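You operate a simulated robot arm through the tools that you are given. There is no shell and no other tool. Be economical: measure what you need, move in short steps, check, and stop when the job is done.

Carry out the task below with a simulated two-armed robot. There is one attempt and no reset: what you move stays moved.

JOB
Take the beige cloth from the top of the folding table and lay it out flat on the bare end of the folding table.

The check looks at the end state, three seconds after you hand in, the way a careful person would. Anything else that was tipped, shoved, dropped, spilled or broken makes it a failure. Flat cloth is picked up by pressing the open fingertips on it (5 to 10 N) and closing them slowly along it; thin cloth reads only 2 to 8 mm in the jaws.

ROBOT AND FRAMES
Two 7-joint arms with two-finger parallel grippers on one trunk, on a base that drives. Base frame: it is fixed to the floor where the robot stands at the start and does not move with it; the origin is under the middle of the robot, x ahead of it, y to its left, z up. Readings come in m, degrees, newtons and seconds.
The left shoulder is at the start at [0.05, 0.168, 1.032], the right one opposite. Places, roughly: bare end of the folding table [0.8, 0.4, 0.7]. Payload 1.57 kg a hand.
The TCP of each hand is the grasp point between the finger pads, 0.03 m short of the fingertips. In the tool frame z runs along the fingers and y along their closing line. The gripper opens to 0.08 m. The fingers are 0.017 m wide and 0.012 m thick; the gripper's body (0.04 by 0.082 m) begins 0.08 m behind the TCP.
Orientation is that of the tool frame in the base frame, as [roll, pitch, yaw] about the fixed x, y, z axes, in that order (R = Rz(yaw) Ry(pitch) Rx(roll)). With the fingers straight down and closing along the base's y, the tool's x points along the base's -x, its y along +y and its z along -z.

CONTROLS
- The arms move only by the tool send_rows. It takes "left_moves", "right_moves" or both (then of equal length, played together; a hand with none holds still); each is a list of rows, each an object of numbers (a shift or turn left out is 0, a gripper value left out holds the last): "gripper": the gripper command, from -1 (fully open) to 1 (shut), values between in proportion; "dx", "dy", "dz": the shift along the tool's x, y, z in m; "rx", "ry", "rz": the turn, a rotation vector about the tool's x, y, z in degrees. In form: [{"gripper": .., "dx": .., "dy": .., "dz": .., "rx": .., "ry": .., "rz": ..}, ...]. A call has 1 to 8 rows; each row shifts and turns the commanded pose from where the row before left it, along the tool's axes as they then stand. Each row takes 0.2 s and may step no farther than 0.05 m and 8.6 degrees from the row before; otherwise, or with a gripper value out of range, the whole call is refused. A pose out of reach is approached as far as the arm can. The call stops where the force on the tool passes 40 N (or 10 N more than at its start, if that is more) or the arm is blocked; 0.2 s more then pass. Each finger travels about 0.045 m/s and halts on what it meets, pressing with about 31 N; the grip force reading is that of the motor and also rises with nothing between the fingers. The clock runs only during rows and for 0.2 s after the last one: add rows that do not move to give the fingers time. The reply holds the time, the measured pose of the TCP, the force on the tool along the base axes, the opening and the grip force, in the units named above and with some noise, with the torque about the TCP (base axes, N m) and any sound that the robot's microphone picked up, and new pictures: "views" is both (left out), scene, wrist or none (wrist: the cameras of the hands that moved).
- Cameras (640 x 400 px; columns grow to the right, rows downward): "scene" is now at [0.125, 0.0061, 1.2344]; the picture's right is [0.08, -1.00, 0.00], its down [-0.64, -0.05, -0.77] and it looks along [0.76, 0.06, -0.64] (base axes); focal length 263 px, centre (320, 200). "left" rides on the left gripper at [0.072, 0.007, -0.122] in its tool frame; the picture's right is [-0.09, 1.00, 0.00], its down [-0.84, -0.08, -0.54] and it looks along [-0.54, -0.05, 0.84] (tool axes); focal length 238 px, centre (320, 200). "right" rides on the right gripper at [0.072, -0.007, -0.122] in its tool frame; the picture's right is [0.09, 1.00, 0.00], its down [-0.84, 0.08, -0.54] and it looks along [-0.54, 0.05, 0.84] (tool axes); focal length 238 px, centre (320, 200).
- move_column(by): slides the trunk up (or, below 0, down) by that many m; the arms and the scene camera ride with it, the base frame stays. It gives what a move gives, with no picture.
- roll_base(legs): drives the robot by 1 to 6 legs, each [ahead, left, turn to the left] in m, m and degrees, along the robot's own axes; the way and the turn of a leg run together, so that a leg with both is an arc; at most 1.5 m and 180 degrees a leg. The arms and the cameras ride along, it lands a little off, and it stops where it bumps. It gives what a move gives, and a new picture of the scene camera.
- turn_head(pan, tilt): turns the head with the scene camera to pan (to the left, within 80 degrees either way) and tilt (down, from -29 to 69), counted from straight ahead of the robot. It gives what a move gives, and a new picture of the scene camera.
- probe_pixels(camera, pixels): for up to 12 pixels [column, row] of the newest picture of that camera ("zoom" is the newest enlarged one), the place [x, y, z] in the base frame of the surface seen there, good to about 0.002 m. The clock stands still meanwhile.
- zoom(camera, box): a new picture of the part [left, top, right, bottom] of that camera's present view, enlarged. The clock stands still meanwhile.
- finish_job(): hands the job in; it is judged then, once.

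Keep the steps short. Do not move on a guess: measure, check each grasp and each placing, and mend mistakes. In all there are 80 turns and 260 pictures (those below and enlarged ones count). Leave the grippers open and the arms clear of the work at the hand-in unless told otherwise, and finish with a single line.

The tools are called after "Emit:" as a command line: name --argument value ..., lists and objects as JSON in quotes. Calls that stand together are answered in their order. send_rows: Moves the arms, as the interface text tells. Its arguments: {"type":"object","properties":{"left_moves":{"type":"array"},"right_moves":{"type":"array"},"views":{"type":"string","enum":["both","scene","wrist","none"]}},"required":[]} The other tools are called the same way: move_column (by) slides the trunk up or down; roll_base (legs) drives the base; turn_head (pan, tilt) turns the head that bears the scene camera; probe_pixels (camera, pixels) gives the place of the surface under pixels of a picture; zoom (camera, box) takes an enlarged picture of a part of a camera's view; finish_job () hands the job in.

At the start:

```text
time: 0.0
left_ee_pos: [0.468, 0.2264, 1.0492]
left_orientation: [180.0, 0.0, -179.9]
left_wrist_force: [1.0, -0.6, -0.6]
left_wrist_torque: [0.0, 0.05, 0.03]
left_finger_gap: 0.0798
left_gripper_force: 0.0
right_ee_pos: [0.5139, -0.1866, 1.001]
right_orientation: [-180.0, 0.0, -180.0]
right_wrist_force: [-0.1, -0.4, -0.2]
right_wrist_torque: [0.0, -0.02, -0.01]
right_finger_gap: 0.0799
right_gripper_force: 0.0
trunk travel left (down, up): [-0.2, 0.243]
robot x, y, heading: [0.002, -0.0001, 0.2]
head pan, tilt: [4.5, 40.0]
```

scene: 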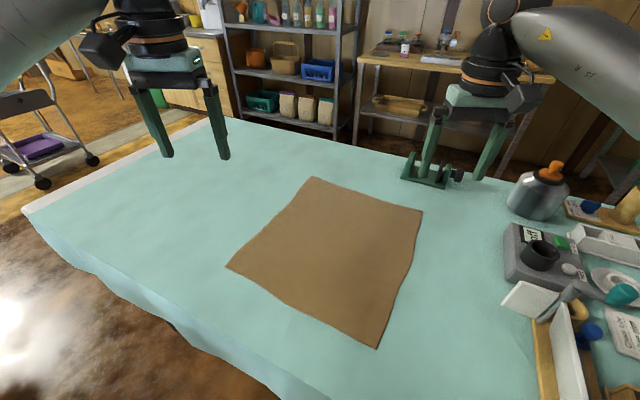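
right: 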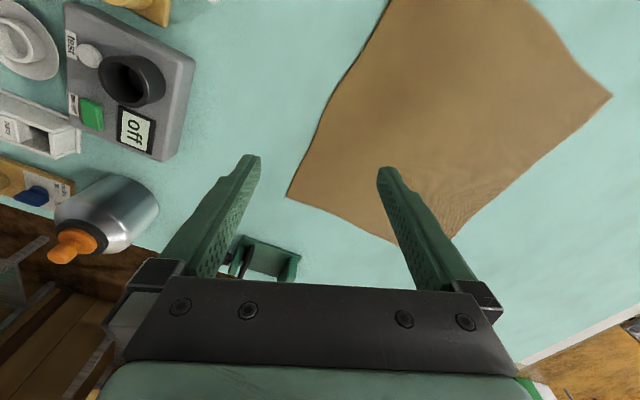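
left: 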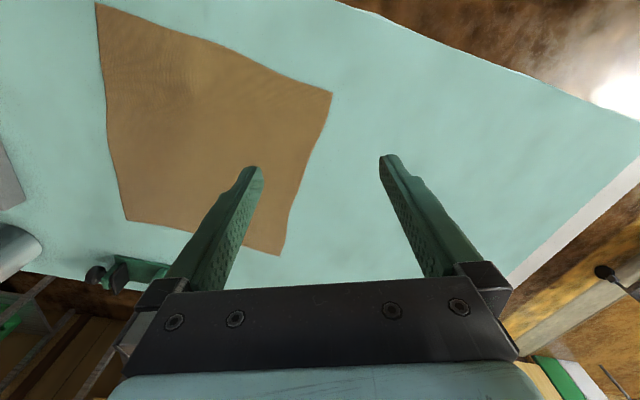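

I see the brown/beige cloth at about (325,260) on a teal surface, with a light strip at the far left. I'll measure its corners and the table edges first.

Emit:
probe_pixels --camera "scene" --pixels '[[313, 178], [422, 211], [377, 347], [227, 266], [325, 260], [208, 120], [30, 212], [60, 245], [100, 210], [190, 175], [240, 370], [430, 175]]'

Emit:
zoom --camera "scene" --box '[0, 90, 320, 290]'

Emit:
zoom --camera "scene" --box '[200, 150, 456, 360]'

```text
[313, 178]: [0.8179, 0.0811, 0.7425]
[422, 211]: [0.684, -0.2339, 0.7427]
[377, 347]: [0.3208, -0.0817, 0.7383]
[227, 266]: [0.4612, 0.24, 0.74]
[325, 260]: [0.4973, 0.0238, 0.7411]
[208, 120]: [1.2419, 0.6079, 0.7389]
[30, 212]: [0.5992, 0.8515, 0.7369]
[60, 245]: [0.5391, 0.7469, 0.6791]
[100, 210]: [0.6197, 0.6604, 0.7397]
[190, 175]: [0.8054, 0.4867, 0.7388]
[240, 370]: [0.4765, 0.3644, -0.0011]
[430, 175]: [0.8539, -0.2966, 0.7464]
```

```text
2.00 times, centred on (160, 190) of scene
```

zoom: 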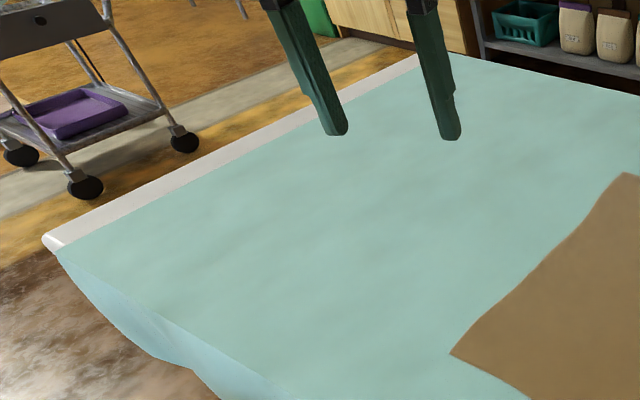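

```text
1.90 times, centred on (328, 255) of scene
```

zoom: 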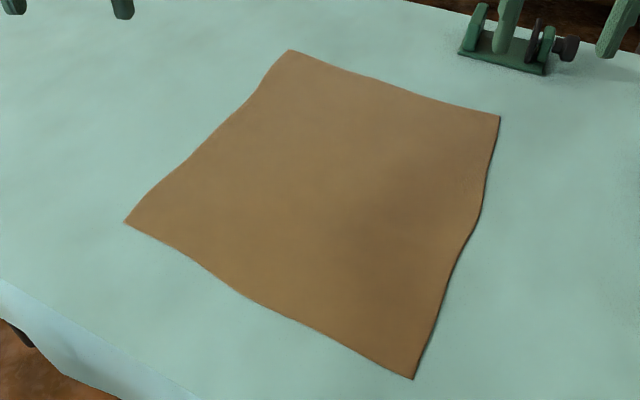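

The cloth is about 0.35 x 0.39 m, with its sides parallel to the table. The table is turned about -21° relative to me. Its near edge is CD, from (0.32,-0.08) to (0.46,0.24), and the target is 0.45 m further left along the table. I'll turn the robot to face the table squarely, with the arms high, and then look down.

Emit:
roll_base --legs '[[0, 0, -21.5]]'

Emit:
turn_head --pan 0 --tilt 60

```text
time: 1.6
left_ee_pos: [0.5189, 0.0367, 1.0499]
left_orientation: [-179.9, 0.0, 158.4]
left_wrist_force: [-0.4, 0.0, 0.6]
left_wrist_torque: [-0.03, -0.04, 0.03]
left_finger_gap: 0.0799
left_gripper_force: 0.0
right_ee_pos: [0.409, -0.3622, 1.0023]
right_orientation: [-179.9, 0.1, 158.4]
right_wrist_force: [-0.4, 0.2, 0.6]
right_wrist_torque: [0.04, 0.0, 0.0]
right_finger_gap: 0.0803
right_gripper_force: 0.1
trunk travel left (down, up): [-0.2, 0.243]
robot x, y, heading: [0.0056, 0.0007, -21.6]
head pan, tilt: [4.5, 40.0]
```

scene: 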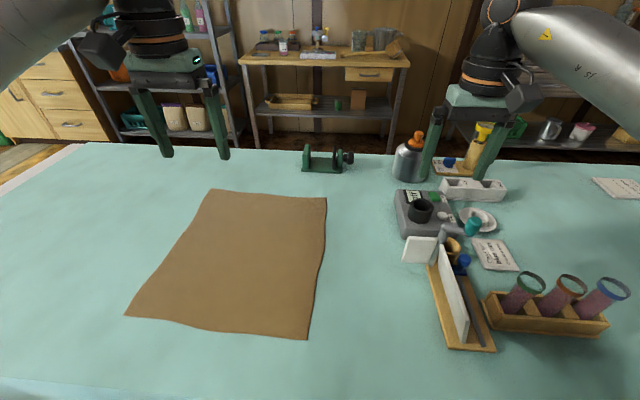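

```text
time: 2.4
left_ee_pos: [0.5193, 0.0373, 1.049]
left_orientation: [180.0, 0.0, 158.4]
left_wrist_force: [-0.1, -0.5, 0.9]
left_wrist_torque: [0.06, 0.02, -0.02]
left_finger_gap: 0.08
left_gripper_force: 0.0
right_ee_pos: [0.4086, -0.3629, 1.0019]
right_orientation: [180.0, 0.0, 158.2]
right_wrist_force: [1.0, -0.7, -1.0]
right_wrist_torque: [0.02, 0.03, 0.02]
right_finger_gap: 0.0801
right_gripper_force: 0.1
trunk travel left (down, up): [-0.2, 0.243]
robot x, y, heading: [0.0005, 0.0003, -21.7]
head pan, tilt: [0.0, 60.0]
```

scene: 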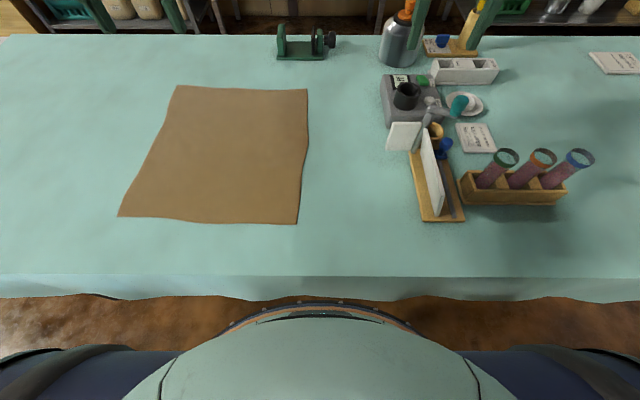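

The view is square now. I'll check the clearance between my base and the table edge, then drive left about 0.21 m so the cloth is centred in front of me.

Emit:
probe_pixels --camera "scene" --pixels '[[118, 216], [296, 222], [306, 91], [178, 87], [320, 302], [320, 308], [320, 272], [320, 296], [100, 350], [250, 320], [20, 285], [30, 60]]'

Emit:
roll_base --legs '[[0, 0.21, 0]]'

```text
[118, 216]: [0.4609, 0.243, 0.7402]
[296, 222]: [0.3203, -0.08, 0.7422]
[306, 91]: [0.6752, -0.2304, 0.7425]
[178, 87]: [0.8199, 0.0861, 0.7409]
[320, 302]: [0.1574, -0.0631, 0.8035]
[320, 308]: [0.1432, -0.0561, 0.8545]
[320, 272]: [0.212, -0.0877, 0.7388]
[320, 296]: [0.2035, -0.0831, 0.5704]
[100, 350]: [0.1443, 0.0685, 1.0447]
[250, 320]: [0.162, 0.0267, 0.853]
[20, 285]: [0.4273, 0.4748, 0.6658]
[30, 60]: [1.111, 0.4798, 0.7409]
```

```text
time: 3.8
left_ee_pos: [0.5714, 0.1734, 1.0499]
left_orientation: [-179.9, -0.1, 159.3]
left_wrist_force: [-0.4, -0.6, -0.2]
left_wrist_torque: [0.0, -0.03, -0.02]
left_finger_gap: 0.0795
left_gripper_force: 0.0
right_ee_pos: [0.4657, -0.2275, 1.0016]
right_orientation: [180.0, 0.1, 159.3]
right_wrist_force: [0.7, 0.0, 0.3]
right_wrist_torque: [0.0, 0.0, 0.0]
right_finger_gap: 0.0798
right_gripper_force: 0.1
trunk travel left (down, up): [-0.2, 0.243]
robot x, y, heading: [0.0534, 0.1284, -21.0]
head pan, tilt: [0.0, 60.0]
stopped in leg 1: the robot was blocked; the commanded pose is now the measured one
```

scene: 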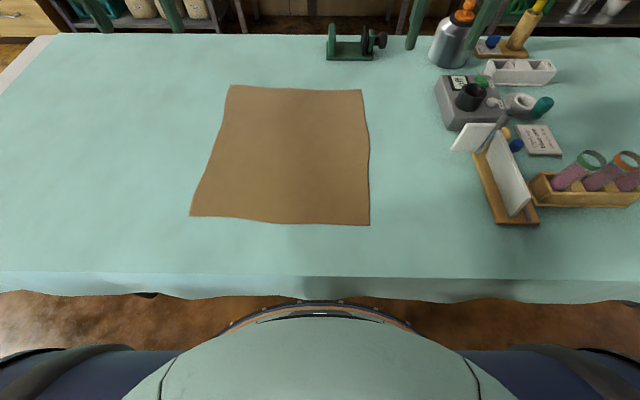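

The base stopped after about 0.14 m, probably against a table leg under the drape; I can see something dark at (148,295). I'll check that the table did not shift and look for the leg.

Emit:
probe_pixels --camera "scene" --pixels '[[147, 295], [190, 215], [369, 225], [361, 91], [231, 86], [20, 295]]'

Emit:
turn_head --pan 45 --tilt 50

Emit:
zoom --camera "scene" --box '[200, 200, 520, 400]'

```text
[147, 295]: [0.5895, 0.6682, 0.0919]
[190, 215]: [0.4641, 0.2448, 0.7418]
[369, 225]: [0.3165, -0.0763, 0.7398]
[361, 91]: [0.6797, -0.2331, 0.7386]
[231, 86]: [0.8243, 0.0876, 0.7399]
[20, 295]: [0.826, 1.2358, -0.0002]
```

```text
time: 4.9
left_ee_pos: [0.5731, 0.1733, 1.0494]
left_orientation: [-179.9, -0.1, 159.3]
left_wrist_force: [-0.7, 0.0, 0.1]
left_wrist_torque: [-0.03, -0.01, -0.01]
left_finger_gap: 0.0799
left_gripper_force: 0.0
right_ee_pos: [0.465, -0.2277, 1.0013]
right_orientation: [179.9, 0.1, 159.3]
right_wrist_force: [-1.0, -0.2, -0.1]
right_wrist_torque: [0.0, 0.03, 0.0]
right_finger_gap: 0.0799
right_gripper_force: 0.0
trunk travel left (down, up): [-0.2, 0.243]
robot x, y, heading: [0.0525, 0.1301, -21.0]
head pan, tilt: [45.0, 50.0]
```

scene: 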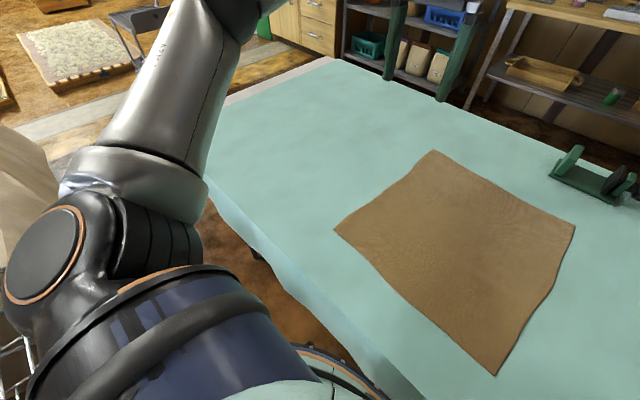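

```text
2.00 times, centred on (360, 300) of scene
```

zoom: 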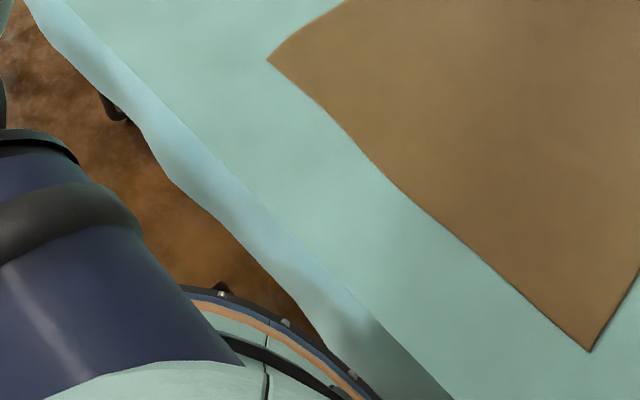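

Emit:
probe_pixels --camera "scene" --pixels '[[310, 343], [255, 252], [300, 325], [325, 352], [280, 300]]'

Emit:
turn_head --pan 20 --tilt 69

```text
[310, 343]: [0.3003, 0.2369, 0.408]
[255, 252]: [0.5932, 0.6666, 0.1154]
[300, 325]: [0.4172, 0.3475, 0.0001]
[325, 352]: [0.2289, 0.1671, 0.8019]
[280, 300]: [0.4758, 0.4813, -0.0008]
```

```text
time: 5.8
left_ee_pos: [0.5726, 0.1739, 1.0488]
left_orientation: [-180.0, -0.1, 159.3]
left_wrist_force: [-0.6, -0.5, 0.1]
left_wrist_torque: [0.0, -0.02, -0.01]
left_finger_gap: 0.08
left_gripper_force: 0.1
right_ee_pos: [0.4662, -0.2272, 1.0018]
right_orientation: [180.0, 0.0, 159.3]
right_wrist_force: [-0.4, -0.2, -0.1]
right_wrist_torque: [0.02, -0.04, 0.0]
right_finger_gap: 0.0802
right_gripper_force: 0.1
trunk travel left (down, up): [-0.2, 0.243]
robot x, y, heading: [0.0545, 0.1337, -21.3]
head pan, tilt: [20.0, 68.8]
```

scene: 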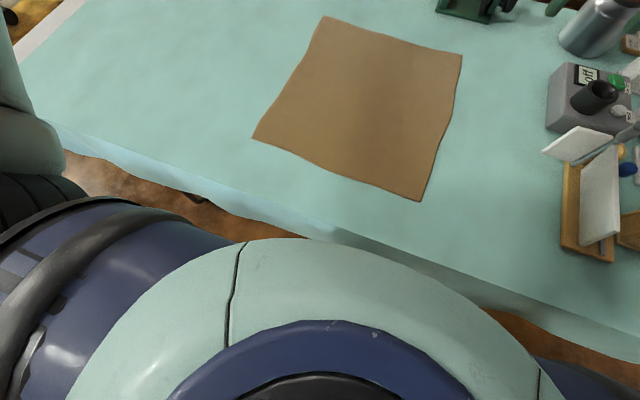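

I don't know what blocked the base. There seems to be something on the left behind the arm, so I'll look left.

Emit:
turn_head --pan 80 --tilt 45

```text
time: 7.1
left_ee_pos: [0.5725, 0.1736, 1.0501]
left_orientation: [-179.9, 0.0, 159.4]
left_wrist_force: [-0.4, -1.1, -0.7]
left_wrist_torque: [-0.02, 0.02, -0.01]
left_finger_gap: 0.08
left_gripper_force: 0.1
right_ee_pos: [0.4651, -0.2281, 1.0012]
right_orientation: [-180.0, 0.0, 159.3]
right_wrist_force: [0.3, 0.4, 0.0]
right_wrist_torque: [0.03, -0.02, 0.03]
right_finger_gap: 0.0802
right_gripper_force: 0.0
trunk travel left (down, up): [-0.2, 0.243]
robot x, y, heading: [0.0539, 0.1297, -21.1]
head pan, tilt: [80.0, 45.0]
```

scene: 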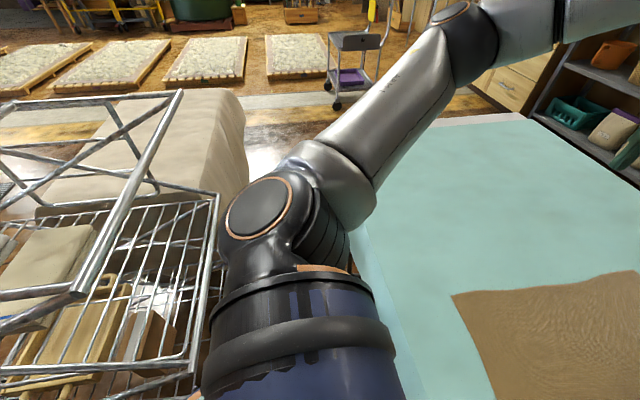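

There is a wire rack and a draped box on my left rear side. I'll measure them.

Emit:
probe_pixels --camera "scene" --pixels '[[180, 95], [215, 195], [195, 365], [80, 290], [240, 110], [245, 180], [160, 100], [280, 125], [30, 385], [210, 260], [355, 265], [10, 150]]'

Emit:
turn_head --pan 80 --tilt 69

```text
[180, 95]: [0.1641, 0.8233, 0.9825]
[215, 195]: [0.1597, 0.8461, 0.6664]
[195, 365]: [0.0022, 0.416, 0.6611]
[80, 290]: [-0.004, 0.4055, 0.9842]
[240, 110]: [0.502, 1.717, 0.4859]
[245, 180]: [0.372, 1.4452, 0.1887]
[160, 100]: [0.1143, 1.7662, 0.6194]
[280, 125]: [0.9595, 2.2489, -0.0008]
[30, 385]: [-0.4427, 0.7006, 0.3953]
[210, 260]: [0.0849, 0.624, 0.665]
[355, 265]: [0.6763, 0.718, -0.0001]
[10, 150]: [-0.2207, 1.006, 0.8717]
```

```text
time: 8.0
left_ee_pos: [0.5724, 0.1729, 1.0499]
left_orientation: [-179.9, 0.0, 159.3]
left_wrist_force: [-0.7, -0.4, -0.5]
left_wrist_torque: [-0.02, 0.03, -0.02]
left_finger_gap: 0.0801
left_gripper_force: 0.0
right_ee_pos: [0.4668, -0.2276, 1.0013]
right_orientation: [180.0, 0.1, 159.3]
right_wrist_force: [-1.5, 0.5, 0.3]
right_wrist_torque: [0.0, 0.0, 0.02]
right_finger_gap: 0.0799
right_gripper_force: 0.0
trunk travel left (down, up): [-0.2, 0.243]
robot x, y, heading: [0.0525, 0.1283, -21.1]
head pan, tilt: [80.0, 68.8]
```

scene: 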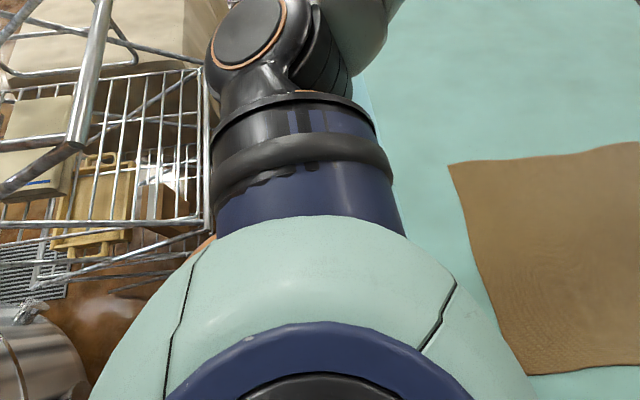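

A wire rack and a covered box stand in a row along f ≈ -0.15, parallel to the table. I bumped the rack's corner post at (0.00,0.41). Before choosing a route I need to know what shape the robot is below the torso. I'll tip the right hand so its wrist camera looks back at my own front, well above the table.

Emit:
send_rows --right_moves '[{"ry": 8.5}, {"ry": 8.5}, {"ry": 8.5}, {"ry": 8.5}, {"ry": 8.5}, {"ry": 8.5}, {"ry": 8.5}, {"ry": 8.5}]' --views "wrist"

Emit:
turn_head --pan 80 --tilt 20

Emit:
turn_head --pan -80 --tilt 35

```text
time: 9.8
left_ee_pos: [0.572, 0.1737, 1.0491]
left_orientation: [-179.8, -0.1, 159.3]
left_wrist_force: [1.0, -0.6, -0.7]
left_wrist_torque: [0.04, 0.07, 0.01]
left_finger_gap: 0.0803
left_gripper_force: 0.1
right_ee_pos: [0.3129, -0.1592, 0.9222]
right_orientation: [-179.9, -62.1, 159.2]
right_wrist_force: [0.5, -0.4, 0.4]
right_wrist_torque: [-0.01, 0.02, -0.01]
right_finger_gap: 0.08
right_gripper_force: 0.1
right hand out of reach, approached as far as the arm can: row 3, 4, 5, 6, 7, 8
trunk travel left (down, up): [-0.2, 0.243]
robot x, y, heading: [0.0537, 0.1296, -21.2]
head pan, tilt: [80.0, 68.8]
```

right: 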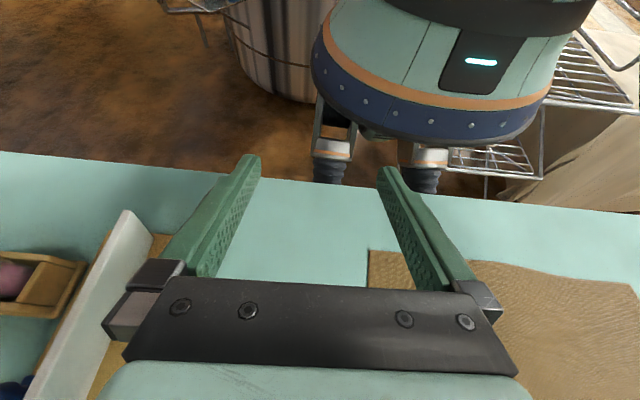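

```text
time: 10.9
left_ee_pos: [0.5725, 0.1735, 1.0497]
left_orientation: [-179.9, -0.1, 159.3]
left_wrist_force: [-0.6, 0.6, 0.8]
left_wrist_torque: [-0.01, 0.01, 0.01]
left_finger_gap: 0.08
left_gripper_force: 0.0
right_ee_pos: [0.3117, -0.1587, 0.9222]
right_orientation: [-179.9, -62.0, 159.2]
right_wrist_force: [-0.5, -0.2, 0.1]
right_wrist_torque: [0.01, -0.02, 0.02]
right_finger_gap: 0.08
right_gripper_force: 0.0
trunk travel left (down, up): [-0.2, 0.243]
robot x, y, heading: [0.0529, 0.1295, -21.1]
head pan, tilt: [80.0, 20.0]
```

scene: 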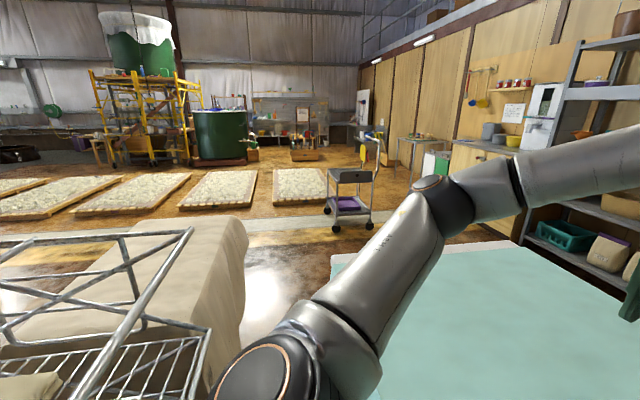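

```text
time: 13.4
left_ee_pos: [0.5733, 0.1736, 1.0492]
left_orientation: [-179.9, 0.0, 159.4]
left_wrist_force: [0.4, 0.5, 0.2]
left_wrist_torque: [0.01, 0.03, 0.01]
left_finger_gap: 0.08
left_gripper_force: 0.3
right_ee_pos: [0.3122, -0.1604, 0.9212]
right_orientation: [-180.0, -62.0, 159.2]
right_wrist_force: [0.7, 0.7, -0.6]
right_wrist_torque: [0.04, -0.01, 0.0]
right_finger_gap: 0.0802
right_gripper_force: 0.1
trunk travel left (down, up): [-0.2, 0.243]
robot x, y, heading: [0.0545, 0.1292, -21.2]
head pan, tilt: [-80.0, 35.0]
```

scene: 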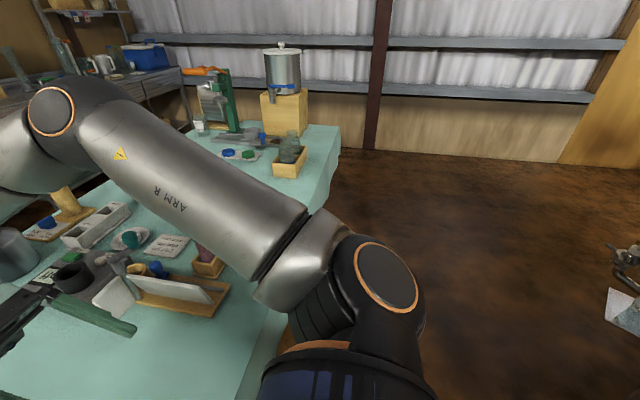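

The wrist view shows the torso sitting on slim struts, the rack on one side and a metal drum behind. I'll probe these.

Emit:
probe_pixels --camera "right" --pixels '[[330, 170], [425, 180], [332, 145], [345, 105], [430, 135], [270, 60], [245, 20], [320, 60], [540, 170], [370, 130], [555, 75], [320, 90]]'

Emit:
zoom --camera "right" --box '[200, 0, 520, 200]'

```text
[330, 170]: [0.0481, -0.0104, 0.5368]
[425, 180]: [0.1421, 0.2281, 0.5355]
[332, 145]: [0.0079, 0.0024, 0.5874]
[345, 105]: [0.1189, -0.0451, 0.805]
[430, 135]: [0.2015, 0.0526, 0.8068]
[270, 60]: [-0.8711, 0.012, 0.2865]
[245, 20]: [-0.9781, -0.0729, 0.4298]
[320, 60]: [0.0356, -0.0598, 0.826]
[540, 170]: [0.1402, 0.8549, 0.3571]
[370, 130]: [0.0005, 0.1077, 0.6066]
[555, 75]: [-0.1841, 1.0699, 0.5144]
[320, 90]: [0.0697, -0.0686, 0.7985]
```

```text
2.00 times, centred on (360, 100) of right
```

zoom: 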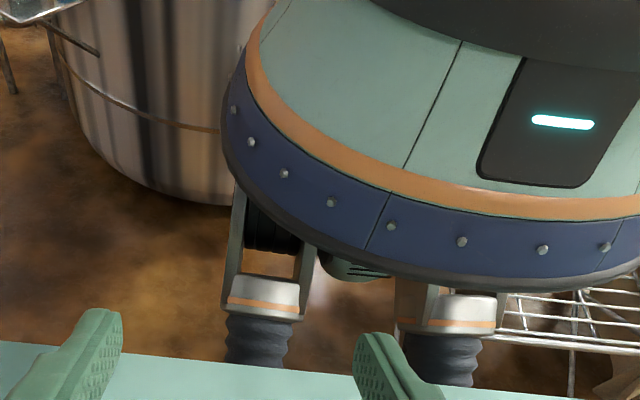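

The torso bottom is at z ≈ 0.80, above the table's 0.74. The struts below it are slim and set back (f ≈ 0.05), so I can roll forward with the torso just over the table edge and pass in front of the rack. I'll put the right hand back, raise the trunk 5 cm for clearance, roll ahead 0.12 m and then go left a little.

Emit:
send_rows --right_moves '[{"ry": -8.5}, {"ry": -8.5}, {"ry": -8.5}, {"ry": -8.5}, {"ry": -8.5}, {"ry": -8.5}, {"ry": -8.5}, {"ry": -8.5}]' --views "none"

Emit:
move_column --by 0.05

Emit:
turn_head --pan 0 --tilt 60

Emit:
roll_base --legs '[[0.12, 0, 0]]'

```text
time: 15.2
left_ee_pos: [0.5718, 0.1739, 1.0492]
left_orientation: [-179.9, 0.1, 159.3]
left_wrist_force: [0.2, 0.1, 0.2]
left_wrist_torque: [-0.01, 0.03, 0.01]
left_finger_gap: 0.0801
left_gripper_force: 0.1
right_ee_pos: [0.3131, -0.1602, 0.9217]
right_orientation: [-179.9, 3.3, 159.1]
right_wrist_force: [-0.3, 0.4, 0.3]
right_wrist_torque: [-0.05, 0.01, 0.01]
right_finger_gap: 0.0798
right_gripper_force: 0.1
trunk travel left (down, up): [-0.2, 0.243]
robot x, y, heading: [0.0527, 0.1273, -21.0]
head pan, tilt: [-80.0, 35.0]
```

```text
time: 16.1
left_ee_pos: [0.5731, 0.1735, 1.1002]
left_orientation: [-179.9, 0.0, 159.3]
left_wrist_force: [0.4, -0.7, 0.2]
left_wrist_torque: [0.01, -0.01, 0.0]
left_finger_gap: 0.0801
left_gripper_force: 0.0
right_ee_pos: [0.3139, -0.1609, 0.9711]
right_orientation: [180.0, 3.1, 159.2]
right_wrist_force: [-0.3, -0.1, 0.7]
right_wrist_torque: [-0.03, -0.04, -0.03]
right_finger_gap: 0.0801
right_gripper_force: 0.1
trunk travel left (down, up): [-0.25, 0.193]
robot x, y, heading: [0.0548, 0.1278, -21.1]
head pan, tilt: [-80.0, 35.0]
```

```text
time: 17.7
left_ee_pos: [0.5717, 0.1717, 1.0986]
left_orientation: [-179.9, 0.1, 159.3]
left_wrist_force: [-0.6, -1.1, 0.4]
left_wrist_torque: [-0.01, -0.05, -0.03]
left_finger_gap: 0.0801
left_gripper_force: 0.0
right_ee_pos: [0.3131, -0.1601, 0.9712]
right_orientation: [-180.0, 3.0, 159.2]
right_wrist_force: [-0.7, -0.2, 0.0]
right_wrist_torque: [0.0, -0.03, 0.01]
right_finger_gap: 0.0801
right_gripper_force: 0.0
trunk travel left (down, up): [-0.25, 0.193]
robot x, y, heading: [0.0524, 0.1289, -21.4]
head pan, tilt: [0.0, 60.0]
```

scene: 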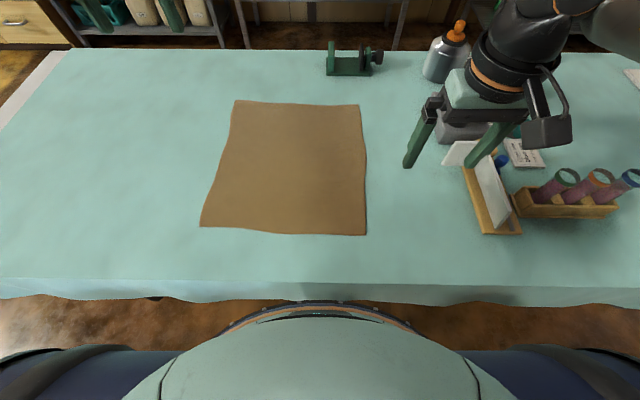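

```text
time: 18.9
left_ee_pos: [0.6865, 0.1291, 1.0998]
left_orientation: [-180.0, 0.0, 159.3]
left_wrist_force: [-0.5, -0.7, -1.0]
left_wrist_torque: [0.01, 0.02, 0.01]
left_finger_gap: 0.0801
left_gripper_force: 0.0
right_ee_pos: [0.4255, -0.2046, 0.9712]
right_orientation: [-179.9, 3.1, 159.1]
right_wrist_force: [0.0, -0.6, 0.6]
right_wrist_torque: [0.01, 0.07, 0.01]
right_finger_gap: 0.0801
right_gripper_force: 0.1
trunk travel left (down, up): [-0.25, 0.193]
robot x, y, heading: [0.1672, 0.0852, -21.2]
head pan, tilt: [0.0, 60.0]
```

scene: 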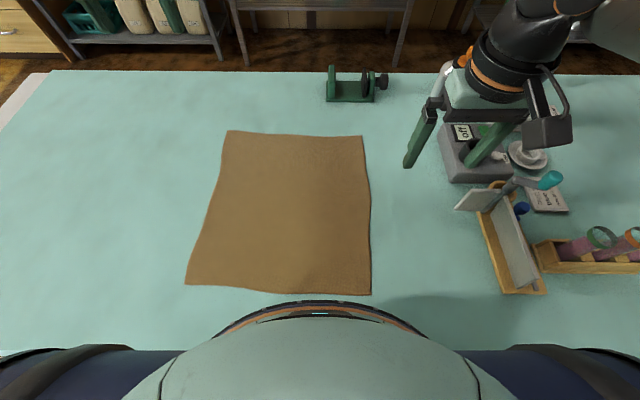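

Rolling forward worked, with no bump. Next I'll try left 0.07 m.

Emit:
roll_base --legs '[[0, 0.07, 0]]'

```text
time: 19.9
left_ee_pos: [0.7093, 0.1927, 1.1004]
left_orientation: [-179.8, 0.0, 159.3]
left_wrist_force: [0.3, 0.1, 0.2]
left_wrist_torque: [-0.01, 0.03, -0.01]
left_finger_gap: 0.0799
left_gripper_force: 0.0
right_ee_pos: [0.4503, -0.1414, 0.9719]
right_orientation: [180.0, 3.1, 159.2]
right_wrist_force: [0.1, 0.6, 1.1]
right_wrist_torque: [0.02, 0.03, 0.0]
right_finger_gap: 0.0798
right_gripper_force: 0.1
trunk travel left (down, up): [-0.25, 0.193]
robot x, y, heading: [0.1905, 0.1485, -21.1]
head pan, tilt: [0.0, 60.0]
```

scene: 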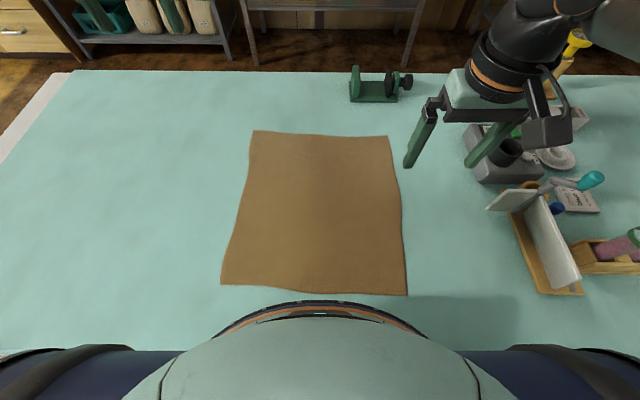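

I passed the rack; the robot is now at f=0.124 and centred on the cloth. I'll bring both hands over the two near corners, with the TCPs at about (0.354,-0.054) and (0.467,0.197), jaws 5 cm open and tips about 3 cm above the cloth.

Emit:
send_rows --left_moves '[{"gripper": -0.25, "dx": 0.0285, "dy": -0.0104, "dz": 0.0372}, {"dx": 0.0285, "dy": -0.0104, "dz": 0.0372}, {"dx": 0.0285, "dy": -0.0104, "dz": 0.0372}, {"dx": 0.0285, "dy": -0.0104, "dz": 0.0372}, {"dx": 0.0285, "dy": -0.0104, "dz": 0.0372}, {"dx": 0.0285, "dy": -0.0104, "dz": 0.0372}, {"dx": 0.0285, "dy": -0.0104, "dz": 0.0372}, {"dx": 0.0285, "dy": -0.0104, "dz": 0.0372}]' --right_moves '[{"gripper": -0.25, "ry": 3, "dx": 0.0152, "dy": 0.0059, "dz": 0.0212}, {"dx": 0.0152, "dy": 0.0059, "dz": 0.0212}, {"dx": 0.0152, "dy": 0.0059, "dz": 0.0212}, {"dx": 0.0152, "dy": 0.0059, "dz": 0.0212}, {"dx": 0.0152, "dy": 0.0059, "dz": 0.0212}, {"dx": 0.0152, "dy": 0.0059, "dz": 0.0212}, {"dx": 0.0152, "dy": 0.0059, "dz": 0.0212}, {"dx": 0.0152, "dy": 0.0059, "dz": 0.0212}]'

```text
time: 21.7
left_ee_pos: [0.4741, 0.1934, 0.8119]
left_orientation: [-179.9, -0.1, 159.2]
left_wrist_force: [-0.3, 0.0, 0.3]
left_wrist_torque: [-0.01, 0.01, 0.0]
left_finger_gap: 0.0501
left_gripper_force: 0.1
right_ee_pos: [0.3617, -0.057, 0.8129]
right_orientation: [179.8, 0.3, 159.7]
right_wrist_force: [1.9, -0.9, 18.3]
right_wrist_torque: [0.84, 1.62, 0.1]
right_finger_gap: 0.0498
right_gripper_force: 0.0
trunk travel left (down, up): [-0.25, 0.193]
robot x, y, heading: [0.193, 0.1498, -21.2]
head pan, tilt: [0.0, 60.0]
stopped in row 8 (right hand): the force on the tool passed its limit (the readings are from after the stop); the commanded pose is now the measured one
```

scene: 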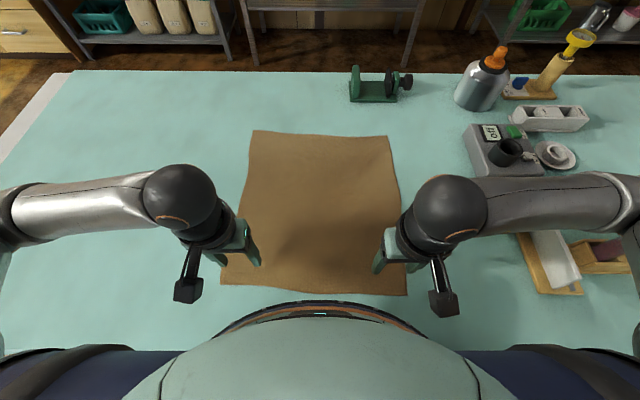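
right: 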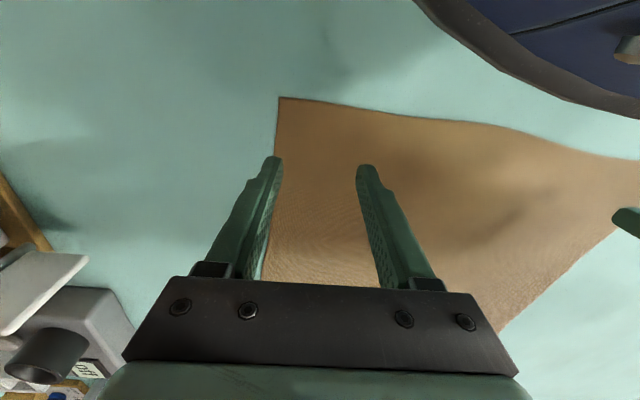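
left: 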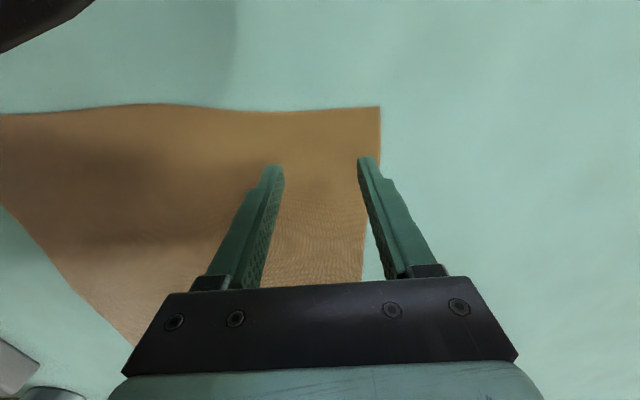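

The right hand was stopped by 18 N about 0.10 m behind the TCP: its camera touched my own torso rim, and nothing on the table was touched. I'll lift both hands 3 cm and yaw them 45° so the cameras point outward over the corners. The jaws will then close across the corner diagonals.

Emit:
send_rows --left_moves '[{"gripper": 0, "dz": -0.03}, {"rz": 7.5}, {"rz": 7.5}, {"rz": 7.5}, {"rz": 7.5}, {"rz": 7.5}, {"rz": 7.5}, {}]' --right_moves '[{"gripper": 0, "dz": -0.03}, {"rz": -7.5}, {"rz": -7.5}, {"rz": -7.5}, {"rz": -7.5}, {"rz": -7.5}, {"rz": -7.5}, {}]'

```text
time: 23.5
left_ee_pos: [0.4732, 0.1935, 0.8409]
left_orientation: [-179.9, 0.1, 114.2]
left_wrist_force: [-0.2, 0.5, -0.3]
left_wrist_torque: [0.0, 0.05, -0.01]
left_finger_gap: 0.04
left_gripper_force: 0.1
right_ee_pos: [0.3679, -0.0577, 0.8412]
right_orientation: [-179.9, 0.3, -155.2]
right_wrist_force: [0.1, -0.5, -0.6]
right_wrist_torque: [-0.03, 0.0, 0.0]
right_finger_gap: 0.0399
right_gripper_force: 0.0
right hand out of reach, approached as far as the arm can: row 1
trunk travel left (down, up): [-0.25, 0.193]
robot x, y, heading: [0.1889, 0.1528, -21.0]
head pan, tilt: [0.0, 60.0]
```

scene: 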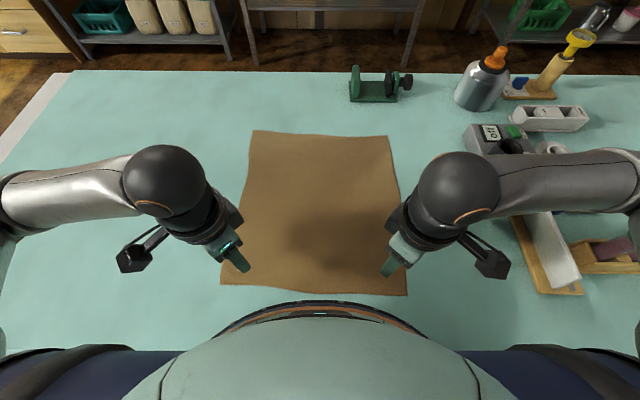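
right: 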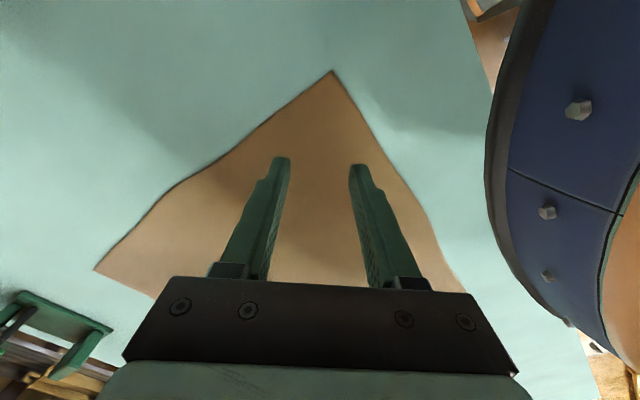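
left: 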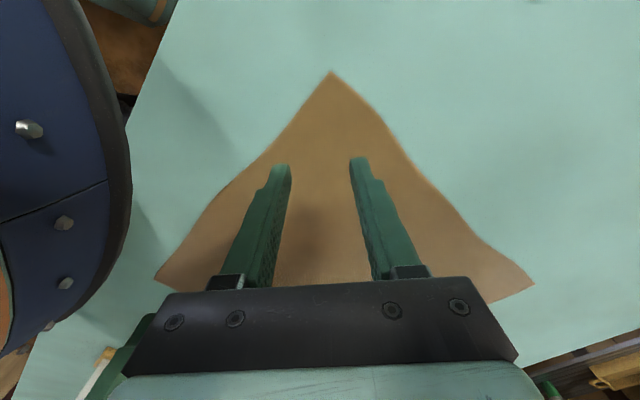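

Both hands line up on the corner diagonals. I'll move them 1 cm outward and descend to about 6 mm above the cloth, with the forces in view.

Emit:
send_rows --left_moves '[{"dx": 0.01, "dz": 0.02}, {"dz": 0.02}, {"dz": 0.015}, {"dz": 0.008}, {}]' --right_moves '[{"dx": 0.01, "dz": 0.02}, {"dz": 0.02}, {"dz": 0.015}, {"dz": 0.008}, {}]' --views "wrist"

```text
time: 24.7
left_ee_pos: [0.4731, 0.1999, 0.7763]
left_orientation: [-179.9, 0.1, 114.2]
left_wrist_force: [0.2, -0.1, 0.0]
left_wrist_torque: [0.01, 0.02, 0.02]
left_finger_gap: 0.0402
left_gripper_force: 0.0
left hand out of reach, approached as far as the arm can: row 1
right_ee_pos: [0.3623, -0.0621, 0.775]
right_orientation: [-179.7, 0.4, -155.5]
right_wrist_force: [-0.3, 0.2, -0.3]
right_wrist_torque: [0.0, -0.02, 0.0]
right_finger_gap: 0.04
right_gripper_force: 0.1
right hand out of reach, approached as far as the arm can: row 1
trunk travel left (down, up): [-0.25, 0.193]
robot x, y, heading: [0.1908, 0.1462, -21.2]
head pan, tilt: [0.0, 60.0]
```

right: 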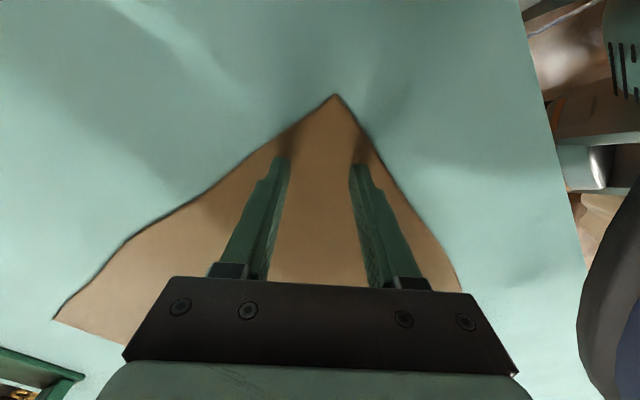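
left: 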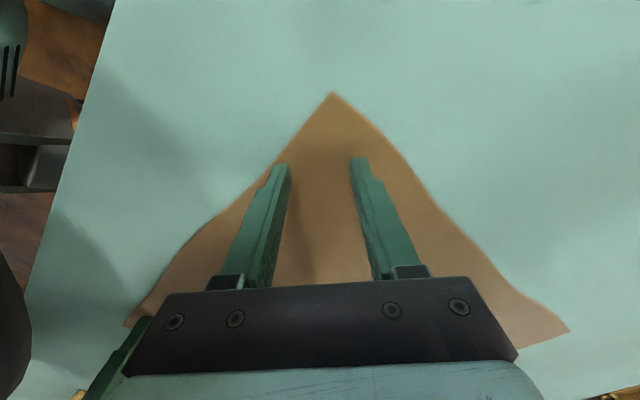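

The tips are just above the cloth and inside its edges. I'll press down gently and read the forces.

Emit:
send_rows --left_moves '[{"dx": -0.004, "dz": 0.005}, {"dz": 0.002}, {}]' --right_moves '[{"dx": -0.004, "dz": 0.004}, {"dz": 0.002}, {}]' --views "none"

```text
time: 25.5
left_ee_pos: [0.4728, 0.1957, 0.7718]
left_orientation: [-179.9, 0.2, 114.3]
left_wrist_force: [-0.8, 3.0, 9.6]
left_wrist_torque: [0.04, 0.11, -0.03]
left_finger_gap: 0.0399
left_gripper_force: 0.0
right_ee_pos: [0.3668, -0.0583, 0.7711]
right_orientation: [-179.7, 0.5, -155.4]
right_wrist_force: [-3.9, -3.4, 18.4]
right_wrist_torque: [0.22, 0.41, 0.16]
right_finger_gap: 0.0392
right_gripper_force: 0.1
trunk travel left (down, up): [-0.25, 0.193]
robot x, y, heading: [0.1899, 0.1468, -21.4]
head pan, tilt: [0.0, 60.0]
```

The left presses at 9.6 N, which is good. The right at 18 N is a bit hard, so I'll ease it 1.5 mm, then close both slowly.

Emit:
send_rows --left_moves '[{}, {"gripper": 0.15}, {"gripper": 0.3}, {"gripper": 0.45}, {"gripper": 0.6}, {"gripper": 0.75}, {"gripper": 0.9}, {"gripper": 1}]' --right_moves '[{"dz": -0.0015}, {"gripper": 0.15}, {"gripper": 0.3}, {"gripper": 0.45}, {"gripper": 0.6}, {"gripper": 0.75}, {"gripper": 0.9}, {"gripper": 1}]' --views "wrist"

```text
time: 27.3
left_ee_pos: [0.4726, 0.196, 0.7706]
left_orientation: [-179.7, 0.1, 114.1]
left_wrist_force: [-7.4, -6.2, 22.9]
left_wrist_torque: [-0.13, 0.32, 0.05]
left_finger_gap: 0.0015
left_gripper_force: 23.8
right_ee_pos: [0.3656, -0.0577, 0.7719]
right_orientation: [-179.8, 0.5, -155.4]
right_wrist_force: [2.6, 6.2, 3.6]
right_wrist_torque: [0.17, -0.02, -0.05]
right_finger_gap: 0.0022
right_gripper_force: 24.0
trunk travel left (down, up): [-0.25, 0.193]
robot x, y, heading: [0.1939, 0.1492, -21.2]
head pan, tilt: [0.0, 60.0]
```

right: 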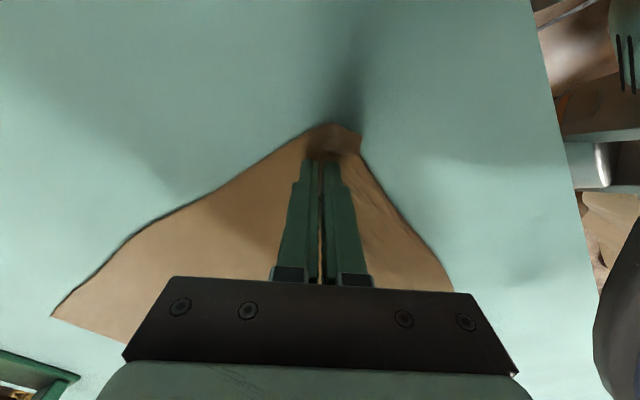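
left: 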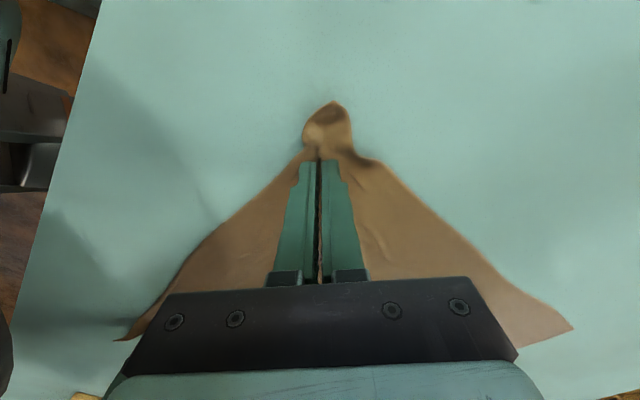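

Both corners look gathered, at gaps of 1.5 and 2.2 mm. I'll lift about 6 cm and check the grip.

Emit:
send_rows --left_moves '[{"dz": -0.01}, {"dz": -0.025}, {"dz": -0.025}, {}]' --right_moves '[{"dz": -0.01}, {"dz": -0.025}, {"dz": -0.025}, {}]'

```text
time: 28.3
left_ee_pos: [0.4748, 0.1931, 0.8316]
left_orientation: [-179.9, 0.1, 114.4]
left_wrist_force: [-0.2, 0.3, -0.8]
left_wrist_torque: [-0.02, 0.03, 0.03]
left_finger_gap: 0.002
left_gripper_force: 23.1
right_ee_pos: [0.3668, -0.0593, 0.83]
right_orientation: [-179.8, 0.3, -155.4]
right_wrist_force: [0.3, 0.4, 0.7]
right_wrist_torque: [0.05, 0.0, -0.05]
right_finger_gap: 0.0019
right_gripper_force: 23.5
trunk travel left (down, up): [-0.25, 0.193]
robot x, y, heading: [0.1861, 0.1498, -21.3]
head pan, tilt: [0.0, 60.0]
```

scene: 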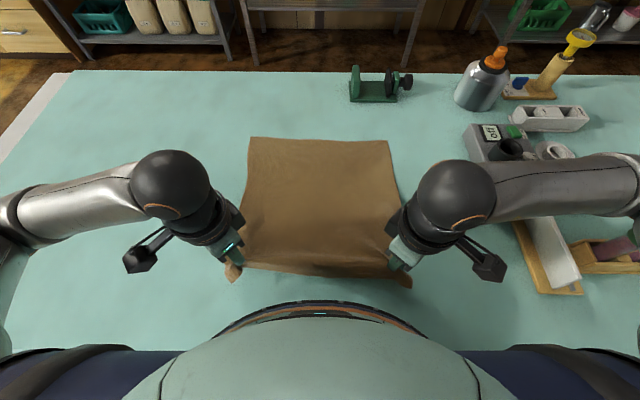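
right: 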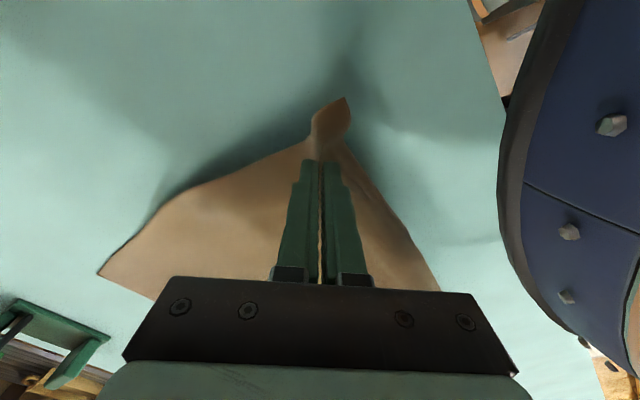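
left: 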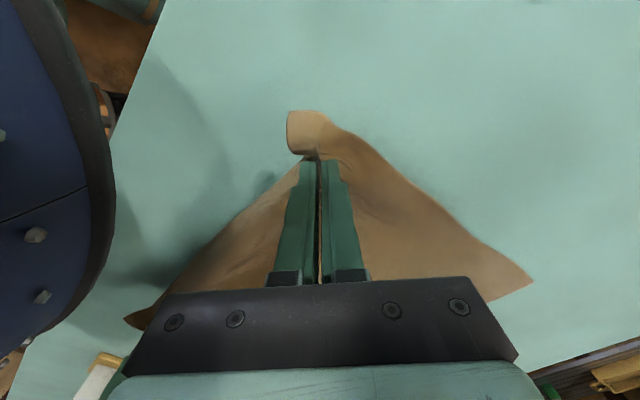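

Both corners are held. Next I'll raise the held edge on a forward arc (12 cm up, 16 cm forward) so the cloth lifts without dragging much.

Emit:
send_rows --left_moves '[{"dx": -0.014, "dy": 0.014, "dz": -0.015}, {"dx": -0.014, "dy": 0.014, "dz": -0.015}, {"dx": -0.014, "dy": 0.014, "dz": -0.015}, {"dx": -0.014, "dy": 0.014, "dz": -0.015}, {"dx": -0.014, "dy": 0.014, "dz": -0.015}, {"dx": -0.014, "dy": 0.014, "dz": -0.015}, {"dx": -0.014, "dy": 0.014, "dz": -0.015}, {"dx": -0.014, "dy": 0.014, "dz": -0.015}]' --right_moves '[{"dx": -0.014, "dy": -0.014, "dz": -0.015}, {"dx": -0.014, "dy": -0.014, "dz": -0.015}, {"dx": -0.014, "dy": -0.014, "dz": -0.015}, {"dx": -0.014, "dy": -0.014, "dz": -0.015}, {"dx": -0.014, "dy": -0.014, "dz": -0.015}, {"dx": -0.014, "dy": -0.014, "dz": -0.015}, {"dx": -0.014, "dy": -0.014, "dz": -0.015}, {"dx": -0.014, "dy": -0.014, "dz": -0.015}]' --views "scene"

Emit:
move_column --by 0.19

Emit:
zoom --camera "scene" --box '[0, 0, 640, 400]'

```text
time: 30.1
left_ee_pos: [0.6224, 0.1375, 0.9487]
left_orientation: [-179.8, 0.1, 114.2]
left_wrist_force: [-0.5, -1.0, -0.5]
left_wrist_torque: [0.0, 0.0, 0.01]
left_finger_gap: 0.0015
left_gripper_force: 22.9
right_ee_pos: [0.5136, -0.1124, 0.9516]
right_orientation: [-179.8, 0.3, -155.4]
right_wrist_force: [0.2, 0.5, -0.5]
right_wrist_torque: [-0.01, -0.03, -0.01]
right_finger_gap: 0.0024
right_gripper_force: 23.4
trunk travel left (down, up): [-0.25, 0.193]
robot x, y, heading: [0.1907, 0.1469, -21.3]
head pan, tilt: [0.0, 60.0]
```

scene: 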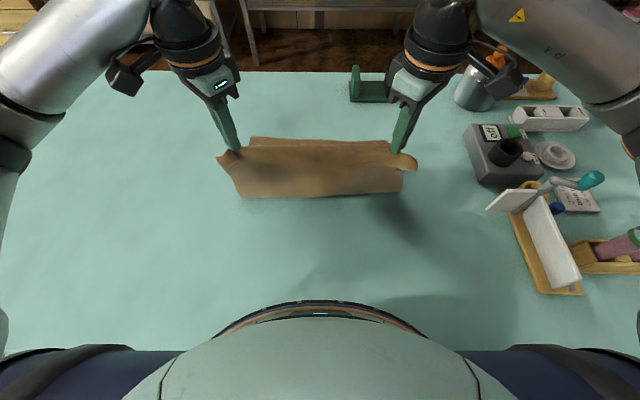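

```text
time: 32.4
left_ee_pos: [0.6258, 0.1342, 1.094]
left_orientation: [-179.7, -0.1, 114.5]
left_wrist_force: [-0.2, -0.6, -1.1]
left_wrist_torque: [-0.02, -0.01, -0.03]
left_finger_gap: 0.0017
left_gripper_force: 23.2
right_ee_pos: [0.5171, -0.1137, 1.098]
right_orientation: [179.7, 0.0, -155.5]
right_wrist_force: [0.9, 0.2, 0.5]
right_wrist_torque: [0.02, 0.0, 0.03]
right_finger_gap: 0.0021
right_gripper_force: 23.8
trunk travel left (down, up): [-0.401, 0.042]
robot x, y, heading: [0.1883, 0.1508, -21.3]
head pan, tilt: [0.0, 60.0]
stopped: the arm was blocked; the commanded pose is now the measured one
```

```text
1.00 times, centred on (320, 200) of scene
```

zoom: 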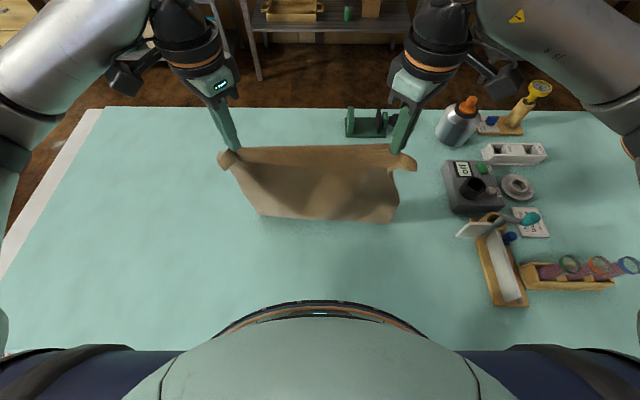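

The trunk stopped 4 cm short. I'll check that the table hasn't moved and see where the cloth's lower edge hangs.

Emit:
probe_pixels --camera "scene" --pixels '[[262, 213], [390, 220], [330, 216], [325, 180], [320, 150], [300, 260], [100, 250], [370, 130], [230, 155], [400, 160]]'

```text
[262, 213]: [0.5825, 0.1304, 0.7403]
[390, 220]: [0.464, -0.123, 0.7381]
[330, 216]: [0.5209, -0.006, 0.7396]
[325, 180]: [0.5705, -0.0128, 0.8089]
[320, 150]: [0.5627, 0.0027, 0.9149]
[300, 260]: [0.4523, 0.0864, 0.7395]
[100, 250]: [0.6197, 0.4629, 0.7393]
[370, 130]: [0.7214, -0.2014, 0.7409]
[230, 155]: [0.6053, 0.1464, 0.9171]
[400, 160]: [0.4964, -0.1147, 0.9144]
```

Emit:
probe_pixels --camera "zoom" --pixels '[[262, 213], [390, 220], [330, 216], [325, 180], [320, 150], [300, 260], [100, 250], [350, 130], [230, 155], [400, 160], [255, 207], [395, 185]]'

```text
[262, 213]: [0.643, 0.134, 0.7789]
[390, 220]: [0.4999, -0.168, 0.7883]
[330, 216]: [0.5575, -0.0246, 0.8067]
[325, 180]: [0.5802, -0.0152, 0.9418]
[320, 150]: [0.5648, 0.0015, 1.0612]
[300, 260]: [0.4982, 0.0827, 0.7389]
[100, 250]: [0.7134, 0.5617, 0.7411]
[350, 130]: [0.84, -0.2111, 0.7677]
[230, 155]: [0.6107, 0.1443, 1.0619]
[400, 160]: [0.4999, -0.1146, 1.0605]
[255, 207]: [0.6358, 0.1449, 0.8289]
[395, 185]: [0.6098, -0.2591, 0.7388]
```

The table is unchanged (z 0.739) and the cloth hangs with its lower edge around z ≈ 0.75–0.79. I'll raise the hands another 8 cm with the arms so it clears fully.

Emit:
send_rows --left_moves '[{"dz": -0.02}, {"dz": -0.02}, {"dz": -0.02}, {"dz": -0.02}, {}]' --right_moves '[{"dz": -0.02}, {"dz": -0.02}, {"dz": -0.02}, {"dz": -0.02}, {}]' --views "scene"

```text
time: 33.6
left_ee_pos: [0.6257, 0.1363, 1.1714]
left_orientation: [-179.6, -0.2, 114.2]
left_wrist_force: [-0.1, -1.2, 0.7]
left_wrist_torque: [-0.02, 0.02, 0.06]
left_finger_gap: 0.0016
left_gripper_force: 23.7
right_ee_pos: [0.5158, -0.1159, 1.1784]
right_orientation: [180.0, 0.1, -155.6]
right_wrist_force: [0.1, 1.2, 0.2]
right_wrist_torque: [0.0, -0.02, 0.02]
right_finger_gap: 0.0021
right_gripper_force: 23.7
trunk travel left (down, up): [-0.401, 0.042]
robot x, y, heading: [0.1889, 0.1458, -21.5]
head pan, tilt: [0.0, 60.0]
```

scene: 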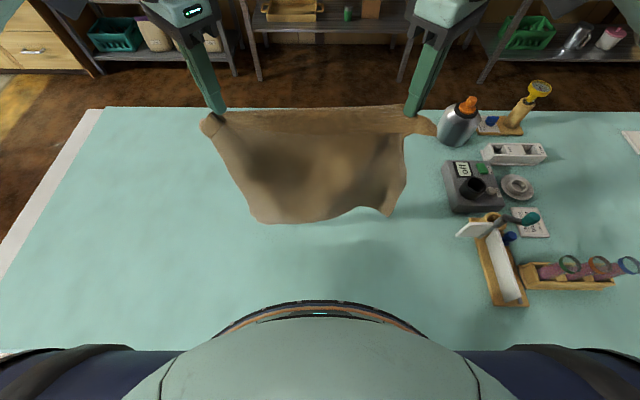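

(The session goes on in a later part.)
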